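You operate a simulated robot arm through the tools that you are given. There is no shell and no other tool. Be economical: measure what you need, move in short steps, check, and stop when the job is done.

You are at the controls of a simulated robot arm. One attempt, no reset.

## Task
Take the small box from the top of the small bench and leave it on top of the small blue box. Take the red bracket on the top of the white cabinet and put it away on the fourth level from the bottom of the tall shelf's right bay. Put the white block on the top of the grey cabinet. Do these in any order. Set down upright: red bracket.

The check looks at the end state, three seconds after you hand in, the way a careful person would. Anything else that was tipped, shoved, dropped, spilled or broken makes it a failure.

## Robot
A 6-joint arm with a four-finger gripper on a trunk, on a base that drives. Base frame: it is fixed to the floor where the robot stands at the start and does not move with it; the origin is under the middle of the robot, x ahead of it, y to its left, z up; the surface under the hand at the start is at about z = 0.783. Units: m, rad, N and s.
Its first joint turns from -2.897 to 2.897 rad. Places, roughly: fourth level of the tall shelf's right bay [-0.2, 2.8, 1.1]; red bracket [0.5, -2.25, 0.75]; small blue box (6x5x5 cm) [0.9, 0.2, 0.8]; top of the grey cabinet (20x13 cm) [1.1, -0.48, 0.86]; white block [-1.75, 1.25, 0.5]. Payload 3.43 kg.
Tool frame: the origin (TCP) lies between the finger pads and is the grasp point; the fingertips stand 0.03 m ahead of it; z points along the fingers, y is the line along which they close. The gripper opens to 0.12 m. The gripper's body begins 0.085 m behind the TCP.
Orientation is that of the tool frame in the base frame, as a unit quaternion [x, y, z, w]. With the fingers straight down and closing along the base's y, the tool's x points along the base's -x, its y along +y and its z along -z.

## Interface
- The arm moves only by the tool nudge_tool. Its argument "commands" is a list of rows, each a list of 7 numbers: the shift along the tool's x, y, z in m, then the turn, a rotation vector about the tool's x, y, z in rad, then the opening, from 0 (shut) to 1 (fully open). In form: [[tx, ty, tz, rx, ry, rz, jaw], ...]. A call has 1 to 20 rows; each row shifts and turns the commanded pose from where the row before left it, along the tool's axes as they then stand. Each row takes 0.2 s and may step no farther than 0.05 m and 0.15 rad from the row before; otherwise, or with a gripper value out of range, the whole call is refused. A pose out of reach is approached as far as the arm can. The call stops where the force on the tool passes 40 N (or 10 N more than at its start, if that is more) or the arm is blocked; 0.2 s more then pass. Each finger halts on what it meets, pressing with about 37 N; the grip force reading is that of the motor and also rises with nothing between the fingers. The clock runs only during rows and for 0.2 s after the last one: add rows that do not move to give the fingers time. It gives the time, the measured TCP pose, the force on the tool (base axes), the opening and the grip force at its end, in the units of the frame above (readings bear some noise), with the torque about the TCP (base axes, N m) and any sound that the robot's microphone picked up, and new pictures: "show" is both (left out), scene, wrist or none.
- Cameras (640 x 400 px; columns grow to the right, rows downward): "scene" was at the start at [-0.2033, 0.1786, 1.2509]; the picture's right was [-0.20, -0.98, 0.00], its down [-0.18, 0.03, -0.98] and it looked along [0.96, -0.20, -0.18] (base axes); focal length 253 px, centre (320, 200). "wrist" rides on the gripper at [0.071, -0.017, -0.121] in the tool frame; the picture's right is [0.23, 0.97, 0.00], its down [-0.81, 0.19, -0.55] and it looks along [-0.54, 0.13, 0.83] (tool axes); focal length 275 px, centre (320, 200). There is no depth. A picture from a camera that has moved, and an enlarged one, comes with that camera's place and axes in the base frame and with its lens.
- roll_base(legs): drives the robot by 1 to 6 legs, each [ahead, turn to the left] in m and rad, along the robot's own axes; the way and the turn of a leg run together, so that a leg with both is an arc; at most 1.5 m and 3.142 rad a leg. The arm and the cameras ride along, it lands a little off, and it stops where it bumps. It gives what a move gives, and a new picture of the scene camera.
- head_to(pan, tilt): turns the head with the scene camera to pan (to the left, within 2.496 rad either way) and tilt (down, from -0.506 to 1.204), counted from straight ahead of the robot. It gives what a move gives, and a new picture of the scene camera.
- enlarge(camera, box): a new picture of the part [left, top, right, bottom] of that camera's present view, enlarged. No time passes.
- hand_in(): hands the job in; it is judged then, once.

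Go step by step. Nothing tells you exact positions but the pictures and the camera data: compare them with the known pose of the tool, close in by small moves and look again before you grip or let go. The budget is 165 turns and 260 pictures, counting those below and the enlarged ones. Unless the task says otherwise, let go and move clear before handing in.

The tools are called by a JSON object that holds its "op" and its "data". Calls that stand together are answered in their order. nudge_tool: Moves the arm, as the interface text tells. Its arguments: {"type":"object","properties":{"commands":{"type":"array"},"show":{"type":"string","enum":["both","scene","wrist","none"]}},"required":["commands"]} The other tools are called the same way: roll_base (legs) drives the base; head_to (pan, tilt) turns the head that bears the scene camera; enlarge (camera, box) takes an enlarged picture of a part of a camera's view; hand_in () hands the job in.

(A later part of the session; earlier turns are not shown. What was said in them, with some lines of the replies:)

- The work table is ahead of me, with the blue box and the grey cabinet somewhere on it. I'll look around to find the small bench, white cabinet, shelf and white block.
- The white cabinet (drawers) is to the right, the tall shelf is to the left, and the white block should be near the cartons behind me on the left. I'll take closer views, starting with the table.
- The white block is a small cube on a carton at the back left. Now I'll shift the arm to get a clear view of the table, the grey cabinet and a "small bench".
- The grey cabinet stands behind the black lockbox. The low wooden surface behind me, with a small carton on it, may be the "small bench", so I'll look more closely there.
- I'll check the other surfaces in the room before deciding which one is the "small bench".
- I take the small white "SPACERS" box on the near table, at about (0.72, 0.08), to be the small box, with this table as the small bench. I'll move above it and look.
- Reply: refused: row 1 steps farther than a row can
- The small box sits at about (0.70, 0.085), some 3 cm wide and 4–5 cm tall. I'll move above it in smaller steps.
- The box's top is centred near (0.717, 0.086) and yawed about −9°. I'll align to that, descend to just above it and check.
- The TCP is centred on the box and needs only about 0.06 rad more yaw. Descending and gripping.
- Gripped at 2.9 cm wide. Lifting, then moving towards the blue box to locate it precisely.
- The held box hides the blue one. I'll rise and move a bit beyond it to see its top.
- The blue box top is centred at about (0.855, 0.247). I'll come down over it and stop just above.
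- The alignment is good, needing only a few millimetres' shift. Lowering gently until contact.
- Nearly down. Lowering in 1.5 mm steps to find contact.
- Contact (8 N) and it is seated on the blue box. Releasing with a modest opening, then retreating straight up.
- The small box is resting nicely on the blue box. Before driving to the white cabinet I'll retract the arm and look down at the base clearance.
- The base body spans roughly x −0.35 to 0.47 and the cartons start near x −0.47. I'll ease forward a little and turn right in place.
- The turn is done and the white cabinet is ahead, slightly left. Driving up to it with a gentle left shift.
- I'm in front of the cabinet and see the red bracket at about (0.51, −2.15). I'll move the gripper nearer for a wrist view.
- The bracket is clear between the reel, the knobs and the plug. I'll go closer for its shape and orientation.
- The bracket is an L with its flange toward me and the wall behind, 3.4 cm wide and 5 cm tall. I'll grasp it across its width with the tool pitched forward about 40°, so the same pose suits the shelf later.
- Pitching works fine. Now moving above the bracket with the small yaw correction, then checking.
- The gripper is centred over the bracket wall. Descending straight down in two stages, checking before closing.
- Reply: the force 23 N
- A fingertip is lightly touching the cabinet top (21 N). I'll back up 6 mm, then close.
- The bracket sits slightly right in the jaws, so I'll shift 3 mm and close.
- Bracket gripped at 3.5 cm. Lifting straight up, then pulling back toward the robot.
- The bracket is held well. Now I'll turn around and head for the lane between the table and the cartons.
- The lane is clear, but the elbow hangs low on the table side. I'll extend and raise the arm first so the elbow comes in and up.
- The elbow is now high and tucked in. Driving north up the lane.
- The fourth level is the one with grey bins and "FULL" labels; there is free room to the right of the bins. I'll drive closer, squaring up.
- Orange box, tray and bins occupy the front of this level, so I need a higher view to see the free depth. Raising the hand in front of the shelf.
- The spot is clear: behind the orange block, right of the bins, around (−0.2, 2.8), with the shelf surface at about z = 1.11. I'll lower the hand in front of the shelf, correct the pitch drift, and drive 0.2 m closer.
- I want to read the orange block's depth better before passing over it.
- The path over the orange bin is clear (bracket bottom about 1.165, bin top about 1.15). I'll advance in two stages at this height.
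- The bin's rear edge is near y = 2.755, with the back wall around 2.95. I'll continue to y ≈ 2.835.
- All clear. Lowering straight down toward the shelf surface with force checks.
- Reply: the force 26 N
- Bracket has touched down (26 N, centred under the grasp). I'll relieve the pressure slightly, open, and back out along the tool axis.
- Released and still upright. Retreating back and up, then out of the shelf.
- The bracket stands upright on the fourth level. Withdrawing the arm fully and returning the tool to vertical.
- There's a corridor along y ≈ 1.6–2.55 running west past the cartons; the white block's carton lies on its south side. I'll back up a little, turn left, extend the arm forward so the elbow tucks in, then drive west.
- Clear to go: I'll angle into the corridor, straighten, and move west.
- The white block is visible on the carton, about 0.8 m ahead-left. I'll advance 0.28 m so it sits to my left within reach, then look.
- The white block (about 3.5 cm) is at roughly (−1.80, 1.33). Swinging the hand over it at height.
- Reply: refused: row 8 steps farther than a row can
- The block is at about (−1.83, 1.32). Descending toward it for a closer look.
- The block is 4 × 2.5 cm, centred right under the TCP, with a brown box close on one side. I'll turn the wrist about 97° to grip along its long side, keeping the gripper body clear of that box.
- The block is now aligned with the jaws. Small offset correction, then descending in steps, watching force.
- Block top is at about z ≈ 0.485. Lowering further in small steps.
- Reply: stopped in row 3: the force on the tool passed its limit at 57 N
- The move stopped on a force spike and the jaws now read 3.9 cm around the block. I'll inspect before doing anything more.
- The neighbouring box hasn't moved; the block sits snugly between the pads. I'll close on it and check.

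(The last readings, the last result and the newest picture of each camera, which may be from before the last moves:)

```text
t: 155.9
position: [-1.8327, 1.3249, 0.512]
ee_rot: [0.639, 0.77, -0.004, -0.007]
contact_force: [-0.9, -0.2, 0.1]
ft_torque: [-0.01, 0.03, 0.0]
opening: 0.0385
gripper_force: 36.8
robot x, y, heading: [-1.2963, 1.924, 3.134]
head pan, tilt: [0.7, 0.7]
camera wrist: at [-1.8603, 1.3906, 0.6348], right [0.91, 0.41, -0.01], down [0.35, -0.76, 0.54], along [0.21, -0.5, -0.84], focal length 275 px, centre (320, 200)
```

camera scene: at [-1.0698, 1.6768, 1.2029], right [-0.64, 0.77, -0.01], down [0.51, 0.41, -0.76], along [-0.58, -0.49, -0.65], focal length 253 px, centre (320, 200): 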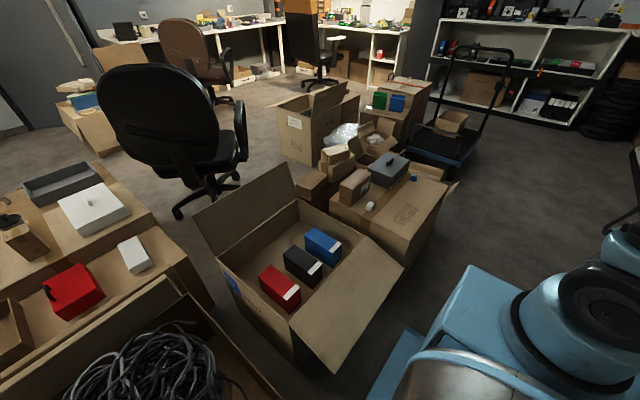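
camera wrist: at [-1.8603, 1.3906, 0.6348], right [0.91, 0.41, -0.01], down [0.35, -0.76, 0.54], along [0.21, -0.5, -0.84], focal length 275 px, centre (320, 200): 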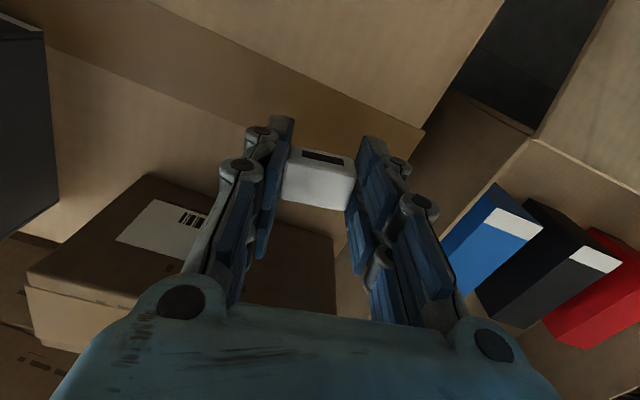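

The block is held. Lifting it straight up.

{"op": "nudge_tool", "data": {"commands": [[0, 0, -0.049, 0, 0, 0, 0.1], [0, 0, -0.049, 0, 0, 0, 0.1], [0, 0, -0.049, 0, 0, 0, 0.1], [0, 0, -0.049, 0, 0, 0, 0.1], [0, 0, -0.049, 0, 0, 0, 0.1], [0, 0, -0.049, 0, 0, 0, 0.1], [0, 0, -0.049, 0, 0, 0, 0.1], [0, 0, -0.049, 0, 0, 0, 0.1], [0, 0, -0.049, 0, 0, 0, 0.1], [0, 0, -0.049, 0, 0, 0, 0.1], [0, 0, -0.049, 0, 0, 0, 0.1], [0, 0, -0.049, 0, 0, 0, 0.1], [0, 0, -0.049, 0, 0, 0, 0.1], [0, 0, -0.049, 0, 0, 0, 0.1]], "show": "scene"}}

{"op": "enlarge", "data": {"camera": "wrist", "box": [200, 80, 440, 230]}}

```text
t: 158.9
position: [-1.8201, 1.3204, 1.2]
ee_rot: [0.639, 0.769, -0.003, -0.008]
contact_force: [-1.2, -0.4, -0.8]
ft_torque: [0.01, -0.02, 0.04]
opening: 0.0386
gripper_force: 37.0
robot x, y, heading: [-1.296, 1.9203, 3.132]
head pan, tilt: [0.7, 0.7]
camera scene: at [-1.0699, 1.6768, 1.2029], right [-0.64, 0.77, -0.01], down [0.51, 0.41, -0.76], along [-0.58, -0.49, -0.65], focal length 253 px, centre (320, 200)
```

scene: 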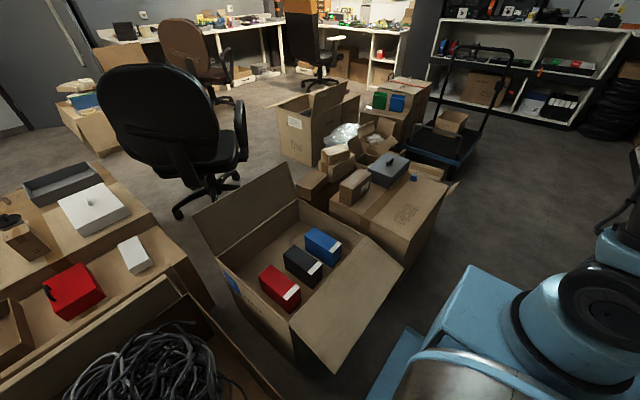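

```text
2.67 times, centred on (320, 155) of wrist
camera zoom: at [-1.8484, 1.3864, 1.3217], right [0.91, 0.41, -0.01], down [0.35, -0.76, 0.54], along [0.21, -0.5, -0.84], focal length 734 px, centre (320, 320)
```

zoom: 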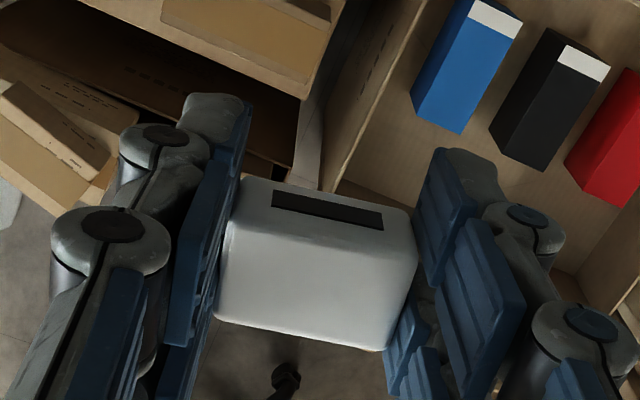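

Block secured. I'll swing the arm back to straight ahead and restore wrist yaw before driving.

{"op": "nudge_tool", "data": {"commands": [[0.047, -0.012, 0, 0, 0, 0, 0.1], [0.047, -0.012, 0, 0, 0, 0, 0.1], [0.047, -0.012, 0, 0, 0, 0, 0.1], [0.047, -0.012, 0, 0, 0, 0, 0.1], [0.047, -0.012, 0, 0, 0, 0, 0.1], [0.047, -0.012, 0, 0, 0, 0, 0.1], [0.047, -0.012, 0, 0, 0, 0, 0.1], [0.047, -0.012, 0, 0, 0, 0, 0.1], [0.047, -0.012, 0, 0, 0, 0, 0.1], [0.047, -0.012, 0, 0, 0, 0, 0.1], [0, 0, 0, 0, 0, 0.15, 0.1], [0, 0, 0, 0, 0, 0.15, 0.1], [0, 0, 0, 0, 0, 0.15, 0.1], [0, 0, 0, 0, 0, 0.15, 0.1], [0, 0, 0, 0, 0, 0.15, 0.1], [0, 0, 0, 0, 0, 0.15, 0.1], [0, 0, 0, 0, 0, 0.15, 0.1], [0, 0, 0, 0, 0, 0.15, 0.1], [0, 0, 0, 0, 0, 0.15, 0.1], [0, 0, 0, 0, 0, 0.15, 0.1]], "show": "none"}}

{"op": "head_to", "data": {"pan": 2.45, "tilt": 0.5}}

{"op": "head_to", "data": {"pan": -2.45, "tilt": 0.5}}

```text
t: 163.1
position: [-2.0238, 1.7606, 1.2049]
ee_rot: [0.992, 0.127, -0.008, -0.003]
contact_force: [0.6, 0.1, -1.5]
ft_torque: [-0.01, 0.0, 0.01]
opening: 0.0385
gripper_force: 36.6
robot x, y, heading: [-1.2947, 1.9256, 3.135]
head pan, tilt: [0.7, 0.7]
```

```text
t: 164.8
position: [-2.0252, 1.7595, 1.2051]
ee_rot: [0.992, 0.129, -0.009, -0.003]
contact_force: [-0.1, -0.1, 0.2]
ft_torque: [-0.01, -0.02, -0.01]
opening: 0.0385
gripper_force: 37.1
robot x, y, heading: [-1.2962, 1.9277, 3.131]
head pan, tilt: [2.45, 0.499]
camera scene: at [-0.9351, 1.6726, 1.2224], right [-0.64, -0.77, -0.01], down [-0.35, 0.31, -0.88], along [0.68, -0.56, -0.47], focal length 253 px, centre (320, 200)
```

scene: 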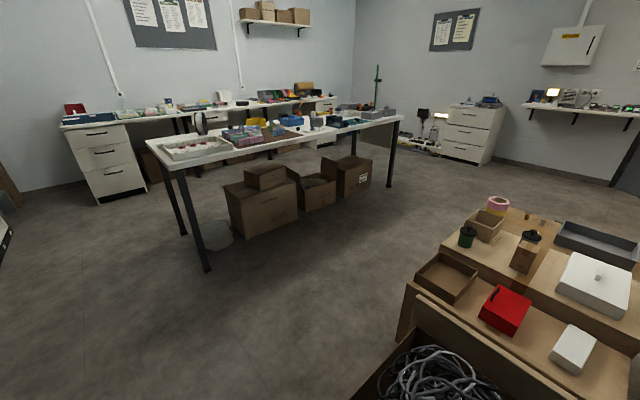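

```text
t: 168.7
position: [-2.025, 1.7607, 1.2044]
ee_rot: [0.992, 0.13, -0.009, -0.005]
contact_force: [0.8, 0.8, -0.3]
ft_torque: [-0.01, 0.01, 0.01]
opening: 0.0386
gripper_force: 36.8
robot x, y, heading: [-1.2924, 1.9236, 3.136]
head pan, tilt: [-2.45, 0.499]
camera scene: at [-0.9343, 1.7887, 1.2224], right [0.63, -0.77, 0.01], down [-0.36, -0.3, -0.88], along [0.69, 0.56, -0.47], focal length 253 px, centre (320, 200)
```

scene: 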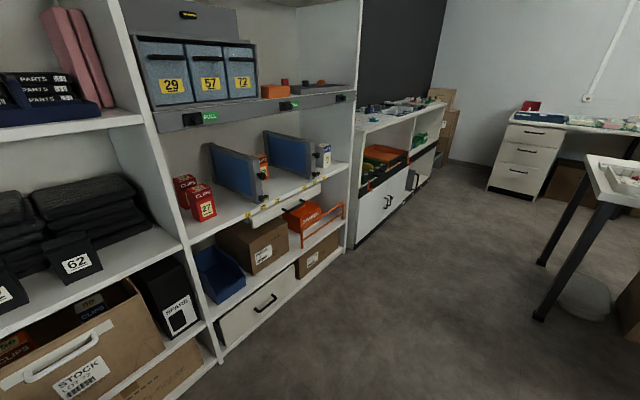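

The way back is clear. Reversing out of the corridor and turning to face south.

{"op": "head_to", "data": {"pan": 0, "tilt": 0.45}}

{"op": "roll_base", "data": {"legs": [[-1.3, 0], [0, 1.571]]}}

```text
t: 170.9
position: [-2.0244, 1.7608, 1.2045]
ee_rot: [0.992, 0.129, -0.008, -0.003]
contact_force: [0.6, -0.4, -0.6]
ft_torque: [0.04, -0.02, 0.0]
opening: 0.0386
gripper_force: 36.6
robot x, y, heading: [-1.2968, 1.9242, 3.131]
head pan, tilt: [0.0, 0.45]
camera scene: at [-1.0967, 1.7318, 1.2247], right [0.01, 1.0, 0.0], down [0.45, 0.0, -0.89], along [-0.89, 0.01, -0.45], focal length 253 px, centre (320, 200)
```

scene: 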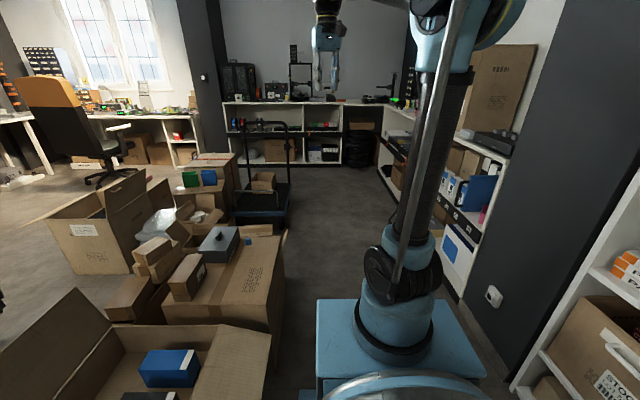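

```text
t: 181.9
position: [0.1708, 1.1923, 1.205]
ee_rot: [0.606, 0.795, -0.008, 0.004]
contact_force: [-0.2, 0.0, -0.2]
ft_torque: [0.0, -0.02, -0.01]
opening: 0.0389
gripper_force: 36.8
robot x, y, heading: [-0.0153, 1.9185, -1.566]
head pan, tilt: [0.0, 0.45]
camera scene: at [0.1747, 2.1211, 1.2247], right [-1.0, -0.01, 0.0], down [0.0, 0.45, -0.89], along [0.0, -0.89, -0.45], focal length 253 px, centre (320, 200)
```

scene: 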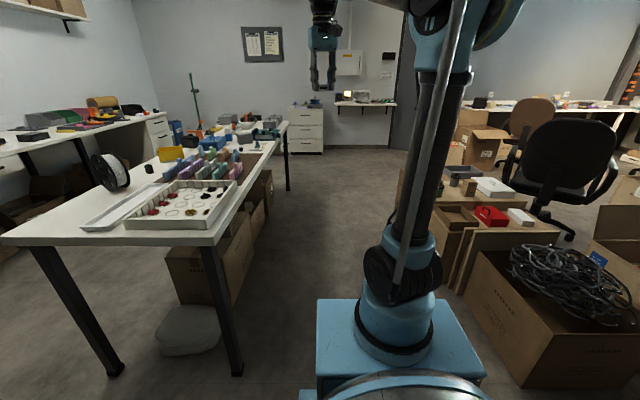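

Facing south with a clear lane. Driving down it in two legs.

{"op": "roll_base", "data": {"legs": [[1.4, 0]]}}

{"op": "roll_base", "data": {"legs": [[1.45, 0]]}}

```text
t: 189.0
position: [0.1902, -0.1882, 1.2129]
ee_rot: [0.602, 0.798, -0.013, 0.007]
contact_force: [0.5, 0.5, 0.4]
ft_torque: [0.0, 0.0, 0.02]
opening: 0.0387
gripper_force: 37.3
robot x, y, heading: [0.0009, 0.5199, -1.559]
head pan, tilt: [0.0, 0.45]
camera scene: at [0.1864, 0.7264, 1.2247], right [-1.0, -0.01, 0.0], down [-0.01, 0.45, -0.89], along [0.01, -0.89, -0.45], focal length 253 px, centre (320, 200)
```

scene: 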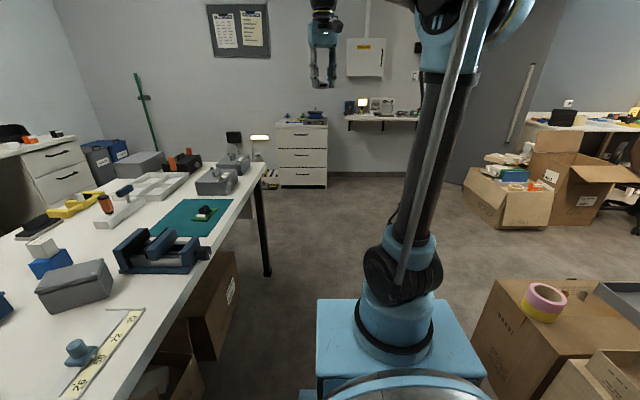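

```text
t: 196.3
position: [0.2216, -1.6196, 1.2213]
ee_rot: [0.6, 0.8, -0.017, 0.012]
contact_force: [-0.3, 0.0, -0.3]
ft_torque: [0.02, 0.01, -0.02]
opening: 0.0384
gripper_force: 36.7
robot x, y, heading: [0.0276, -0.9239, -1.546]
head pan, tilt: [0.0, 0.45]
camera scene: at [0.2108, -0.7189, 1.2247], right [-1.0, -0.02, 0.0], down [-0.01, 0.45, -0.89], along [0.02, -0.89, -0.45], focal length 253 px, centre (320, 200)
```

scene: 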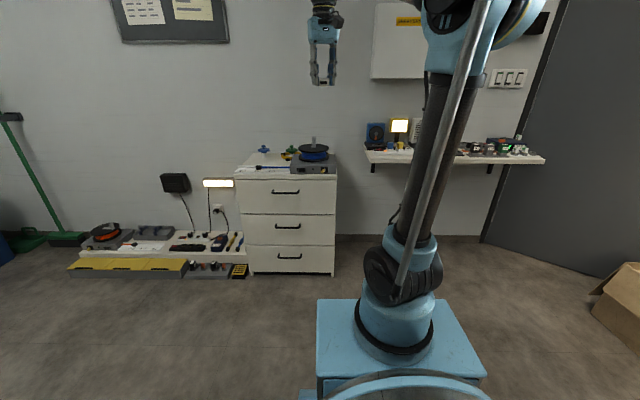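

Past the table end. Now going a bit further south, then east along the table's end, then facing north to the grey cabinet.

{"op": "roll_base", "data": {"legs": [[0.4, 0], [0, 1.55]]}}

```text
t: 203.1
position: [0.7178, -1.1423, 1.2293]
ee_rot: [-0.133, 0.991, -0.004, 0.026]
contact_force: [-0.1, 0.5, -0.7]
ft_torque: [0.02, 0.02, 0.02]
opening: 0.0386
gripper_force: 37.0
robot x, y, heading: [0.0355, -1.3346, 0.003]
head pan, tilt: [0.0, 0.45]
camera scene: at [-0.1683, -1.1478, 1.2247], right [0.01, -1.0, 0.0], down [-0.45, 0.0, -0.89], along [0.89, 0.0, -0.45], focal length 253 px, centre (320, 200)
```

scene: 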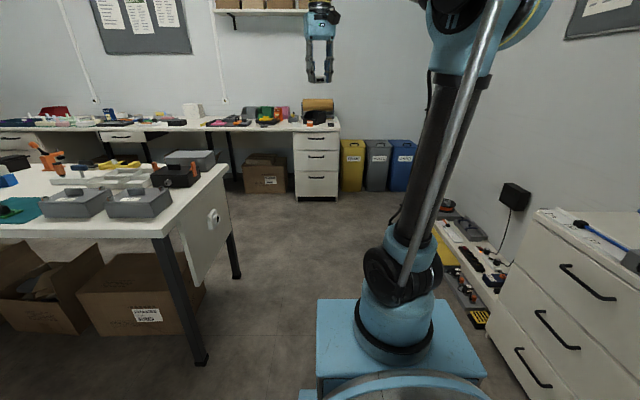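

The grey cabinet is at the table's far corner around (1.09, −0.48). Driving east along the table end and turning north.

{"op": "roll_base", "data": {"legs": [[1.05, 0], [0, 1.57]]}}

{"op": "enlarge", "data": {"camera": "scene", "box": [160, 150, 400, 300]}}

```text
t: 212.9
position: [0.8915, -0.6645, 1.2381]
ee_rot: [0.794, -0.607, -0.018, -0.028]
contact_force: [0.4, -0.1, -1.1]
ft_torque: [-0.04, -0.01, 0.0]
opening: 0.0384
gripper_force: 37.1
robot x, y, heading: [1.0936, -1.3328, 1.575]
head pan, tilt: [0.0, 0.45]
camera scene: at [0.9056, -1.5357, 1.2247], right [1.0, 0.0, 0.0], down [0.0, -0.45, -0.89], along [0.0, 0.89, -0.45], focal length 253 px, centre (320, 200)
```

scene: 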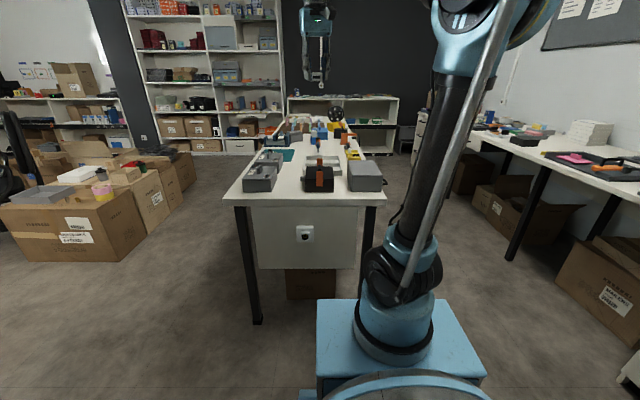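

```text
2.67 times, centred on (280, 225) of scene
camera zoom: at [0.9056, -1.5357, 1.2247], right [1.0, 0.0, 0.0], down [0.0, -0.45, -0.89], along [0.0, 0.89, -0.45], focal length 674 px, centre (427, 133)
```

zoom: 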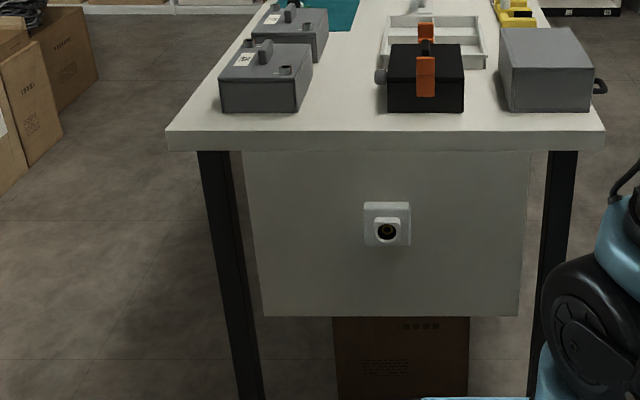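

The grey cabinet top is at about (1.095, −0.51), straight ahead. I'll correct wrist yaw and tilt, move above it and look.

{"op": "nudge_tool", "data": {"commands": [[0, 0, 0, 0, 0.033, 0.133, 0.1], [0, 0, 0, 0, 0.033, 0.133, 0.1], [-0.028, -0.034, 0, 0, 0, 0, 0.1], [-0.028, -0.034, 0, 0, 0, 0, 0.1], [-0.028, -0.034, 0, 0, 0, 0, 0.1], [-0.028, -0.034, 0, 0, 0, 0, 0.1], [-0.028, -0.034, 0, 0, 0, 0, 0.1], [-0.015, -0.034, 0, 0, 0, 0, 0.1], [0, 0, 0.045, 0, 0, 0, 0.1], [0, 0, 0.045, 0, 0, 0, 0.1], [0, 0, 0.045, 0, 0, 0, 0.1], [0, 0, 0, 0, 0, 0, 0.1]], "show": "wrist"}}

{"op": "enlarge", "data": {"camera": "scene", "box": [260, 120, 420, 220]}}

```text
t: 215.5
position: [1.098, -0.522, 1.1143]
ee_rot: [-0.706, 0.708, 0.0, 0.009]
contact_force: [0.0, 0.1, 0.2]
ft_torque: [0.01, -0.01, 0.0]
opening: 0.038
gripper_force: 37.3
robot x, y, heading: [1.0975, -1.3357, 1.571]
head pan, tilt: [0.0, 0.45]
camera wrist: at [1.1129, -0.5956, 1.2334], right [-0.97, -0.23, -0.01], down [-0.2, 0.8, 0.56], along [-0.12, 0.55, -0.83], focal length 275 px, centre (320, 200)
```

wrist: 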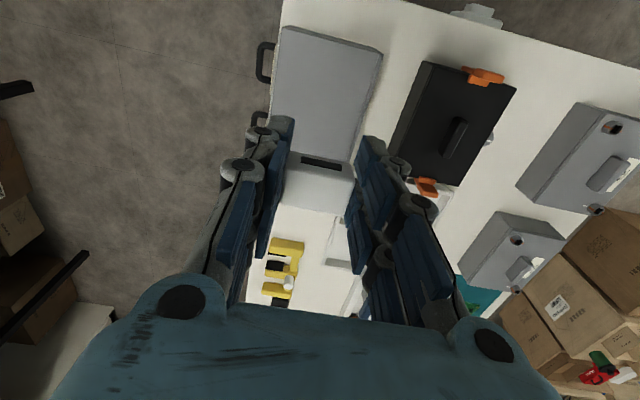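

```text
4.00 times, centred on (340, 170) of scene
camera zoom: at [0.9056, -1.5357, 1.2247], right [1.0, 0.0, 0.0], down [0.0, -0.45, -0.89], along [0.0, 0.89, -0.45], focal length 1012 px, centre (240, 320)
```

zoom: 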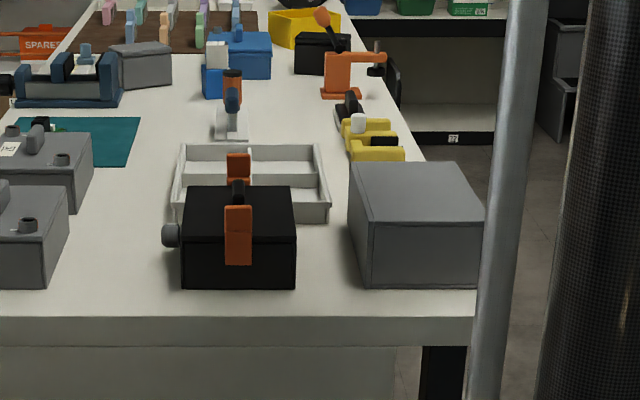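

The cabinet top spans about x 1.037–1.157 and y −0.57 to −0.37. Centring at y ≈ −0.475 and descending to just above.

{"op": "nudge_tool", "data": {"commands": [[-0.045, 0, 0, 0, 0, 0, 0.1], [0, 0, 0.045, 0, 0, 0, 0.1], [0, 0, 0.045, 0, 0, 0, 0.1], [0, 0, 0.045, 0, 0, 0, 0.1], [0, 0, 0.045, 0, 0, 0, 0.1], [0, 0, 0, 0, 0, 0, 0.1]], "show": "wrist"}}

{"op": "enlarge", "data": {"camera": "scene", "box": [260, 120, 420, 220]}}

```text
t: 216.9
position: [1.0997, -0.4763, 0.9344]
ee_rot: [-0.705, 0.709, 0.0, 0.009]
contact_force: [-0.1, -0.4, -0.3]
ft_torque: [0.02, 0.01, 0.03]
opening: 0.0381
gripper_force: 37.1
robot x, y, heading: [1.0927, -1.3299, 1.574]
head pan, tilt: [0.0, 0.45]
camera wrist: at [1.1145, -0.5485, 1.0551], right [-0.97, -0.23, -0.01], down [-0.2, 0.8, 0.56], along [-0.12, 0.55, -0.83], focal length 275 px, centre (320, 200)
```

wrist: 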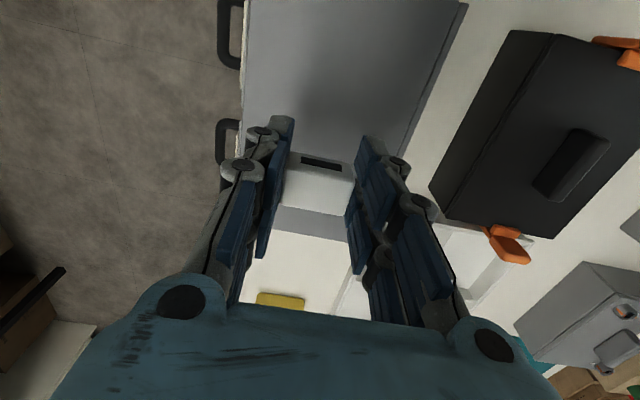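

```text
4.00 times, centred on (340, 170) of scene
camera zoom: at [0.9055, -1.5356, 1.2247], right [1.0, 0.0, 0.0], down [0.0, -0.45, -0.89], along [0.0, 0.89, -0.45], focal length 1012 px, centre (240, 320)
```

zoom: 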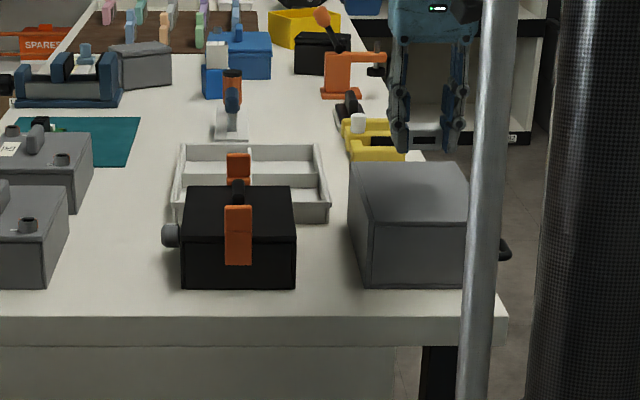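

Well placed; shifting 8 mm left and lowering to contact.

{"op": "nudge_tool", "data": {"commands": [[0.003, 0.008, 0.01, 0, 0, 0, 0.1], [0, 0, 0.01, 0, 0, 0, 0.1], [0, 0, 0.007, 0, 0, 0, 0.1], [0, 0, 0.004, 0, 0, 0, 0.1], [0, 0, 0, 0, 0, 0, 0.1]], "show": "none"}}

{"op": "enlarge", "data": {"camera": "scene", "box": [300, 130, 396, 190]}}

```text
t: 218.1
position: [1.092, -0.477, 0.9053]
ee_rot: [-0.706, 0.708, 0.0, 0.008]
contact_force: [1.7, 0.2, 0.6]
ft_torque: [-0.01, -0.03, 0.01]
opening: 0.0383
gripper_force: 36.5
robot x, y, heading: [1.0948, -1.3309, 1.575]
head pan, tilt: [0.0, 0.45]
```

```text
6.67 times, centred on (348, 160) of scene
camera zoom: at [0.9055, -1.5356, 1.2247], right [1.0, 0.0, 0.0], down [0.0, -0.45, -0.89], along [0.0, 0.89, -0.45], focal length 1686 px, centre (133, 467)
```

zoom: 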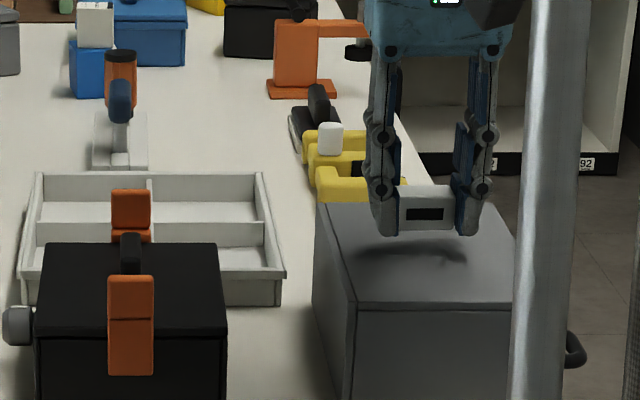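

{"op": "nudge_tool", "data": {"commands": [[0, 0, 0.005, 0, 0, 0, 0.1], [0, 0, 0.003, 0, 0, 0, 0.1], [0, 0, 0, 0, 0, 0, 0.1]], "show": "none"}}

{"op": "enlarge", "data": {"camera": "scene", "box": [332, 140, 396, 180]}}

```text
t: 218.9
position: [1.0926, -0.4785, 0.8957]
ee_rot: [-0.707, 0.708, 0.0, 0.01]
contact_force: [-0.4, -0.8, 0.8]
ft_torque: [-0.01, -0.01, -0.01]
opening: 0.038
gripper_force: 37.0
robot x, y, heading: [1.0963, -1.3294, 1.578]
head pan, tilt: [0.0, 0.45]
```

```text
10.00 times, centred on (364, 160) of scene
camera zoom: at [0.9056, -1.5356, 1.2247], right [1.0, 0.0, 0.0], down [0.0, -0.45, -0.89], along [0.0, 0.89, -0.45], focal length 2529 px, centre (-120, 600)
```

zoom: 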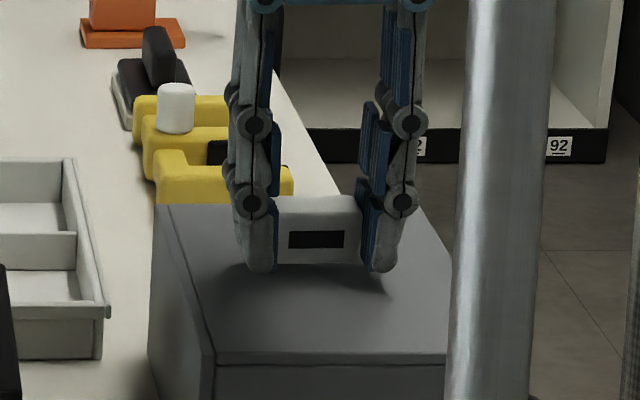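

{"op": "nudge_tool", "data": {"commands": [[0, 0, 0.003, 0, 0, 0, 0.1], [0, 0, 0.002, 0, 0, 0, 0.1], [0, 0, 0, 0, 0, 0, 0.1]], "show": "none"}}

{"op": "enlarge", "data": {"camera": "scene", "box": [332, 140, 396, 180]}}

```text
t: 219.7
position: [1.0921, -0.4797, 0.892]
ee_rot: [-0.707, 0.707, 0.0, 0.009]
contact_force: [1.2, 0.1, -0.4]
ft_torque: [0.0, -0.03, -0.02]
opening: 0.0381
gripper_force: 36.5
robot x, y, heading: [1.0907, -1.3339, 1.575]
head pan, tilt: [0.0, 0.45]
```

```text
10.00 times, centred on (364, 160) of scene
camera zoom: at [0.9056, -1.5356, 1.2247], right [1.0, 0.0, 0.0], down [0.0, -0.45, -0.89], along [0.0, 0.89, -0.45], focal length 2529 px, centre (-120, 600)
```

zoom: 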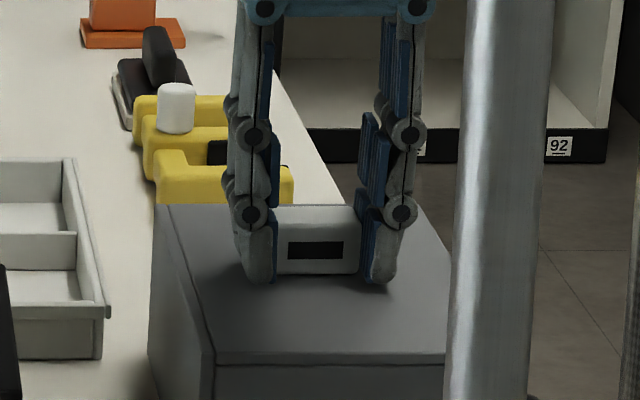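

{"op": "nudge_tool", "data": {"commands": [[0, 0, 0.002, 0, 0, 0, 0.1], [0, 0, 0.002, 0, 0, 0, 0.1], [0, 0, 0, 0, 0, 0, 0.1]], "show": "none"}}

```text
t: 220.5
position: [1.0915, -0.4791, 0.8873]
ee_rot: [-0.707, 0.708, 0.001, 0.01]
contact_force: [-1.5, 2.6, 25.1]
ft_torque: [0.13, 0.12, 0.02]
opening: 0.0381
gripper_force: 37.3
robot x, y, heading: [1.0965, -1.3308, 1.573]
head pan, tilt: [0.0, 0.45]
```

Contact at 25 N. Relieving 1.5 mm, opening, and rising straight up.

{"op": "nudge_tool", "data": {"commands": [[0, 0, -0.0015, 0, 0, 0, 0.1], [0, 0, 0, 0, 0, 0, 0.1], [0, 0, 0, 0, 0, 0, 0.4], [0, 0, 0, 0, 0, 0, 0.48], [0, 0, 0, 0, 0, 0, 0.48], [0, 0, -0.02, 0, 0, 0, 0.48], [0, 0, -0.045, 0, 0, 0, 0.48], [0, 0, -0.045, 0, 0, 0, 0.48], [0, 0, -0.045, 0, 0, 0, 0.48], [0, 0, -0.045, 0, 0, 0, 0.48], [0, 0, 0, 0, 0, 0, 0.48]], "show": "wrist"}}

{"op": "enlarge", "data": {"camera": "scene", "box": [260, 110, 420, 210]}}

```text
t: 222.9
position: [1.0903, -0.4804, 1.0886]
ee_rot: [-0.707, 0.708, 0.001, 0.008]
contact_force: [0.2, -0.7, 0.7]
ft_torque: [0.0, 0.01, 0.02]
opening: 0.0575
gripper_force: 0.0
robot x, y, heading: [1.0951, -1.3339, 1.572]
head pan, tilt: [0.0, 0.45]
camera wrist: at [1.1042, -0.5528, 1.2091], right [-0.97, -0.23, -0.01], down [-0.2, 0.8, 0.56], along [-0.12, 0.55, -0.83], focal length 275 px, centre (320, 200)
```

wrist: 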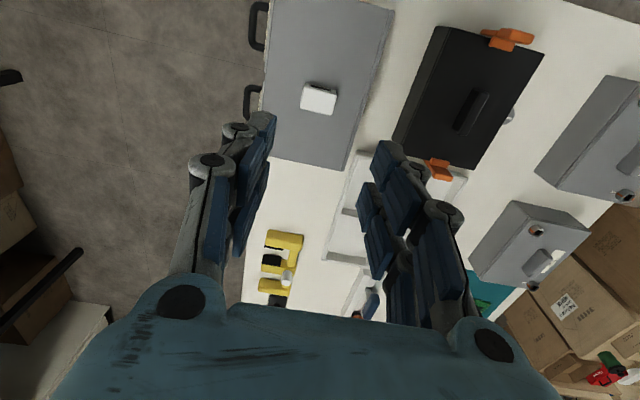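

```text
4.00 times, centred on (340, 160) of scene
camera zoom: at [0.9056, -1.5356, 1.2247], right [1.0, 0.0, 0.0], down [0.0, -0.45, -0.89], along [0.0, 0.89, -0.45], focal length 1012 px, centre (240, 360)
```

zoom: 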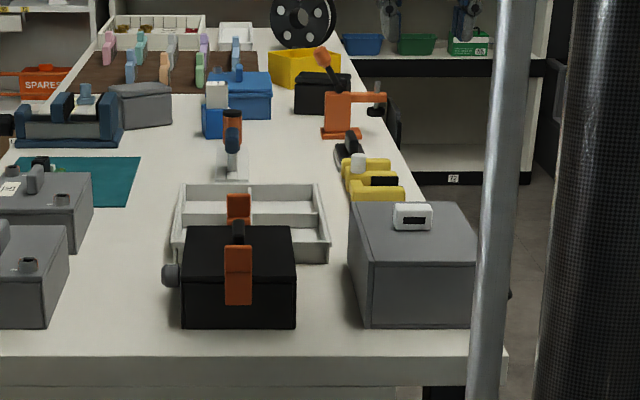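

All three are in place: the block on the grey cabinet, the small box on the blue box, and the bracket upright on the shelf's fourth level. The hand is clear, so I'm handing in.

{"op": "hand_in", "data": {}}

```text
The job is handed in.
```

I handed the job in with all three items placed; I haven't been told whether it passed the check.

- **Small box:** it is on top of the small blue box. I took "small bench" to mean the work table in front of the start position, and "small box" to mean the white "SPACERS" box on it. Nothing in the room was labelled to confirm that.
- **Red bracket:** it is standing upright on the fourth level of the tall shelf's right bay, behind the orange bin.
- **White block:** it is on top of the grey cabinet. While I was picking it up, the arm stopped once on a 57 N force spike. The box next to the block did not appear to move.
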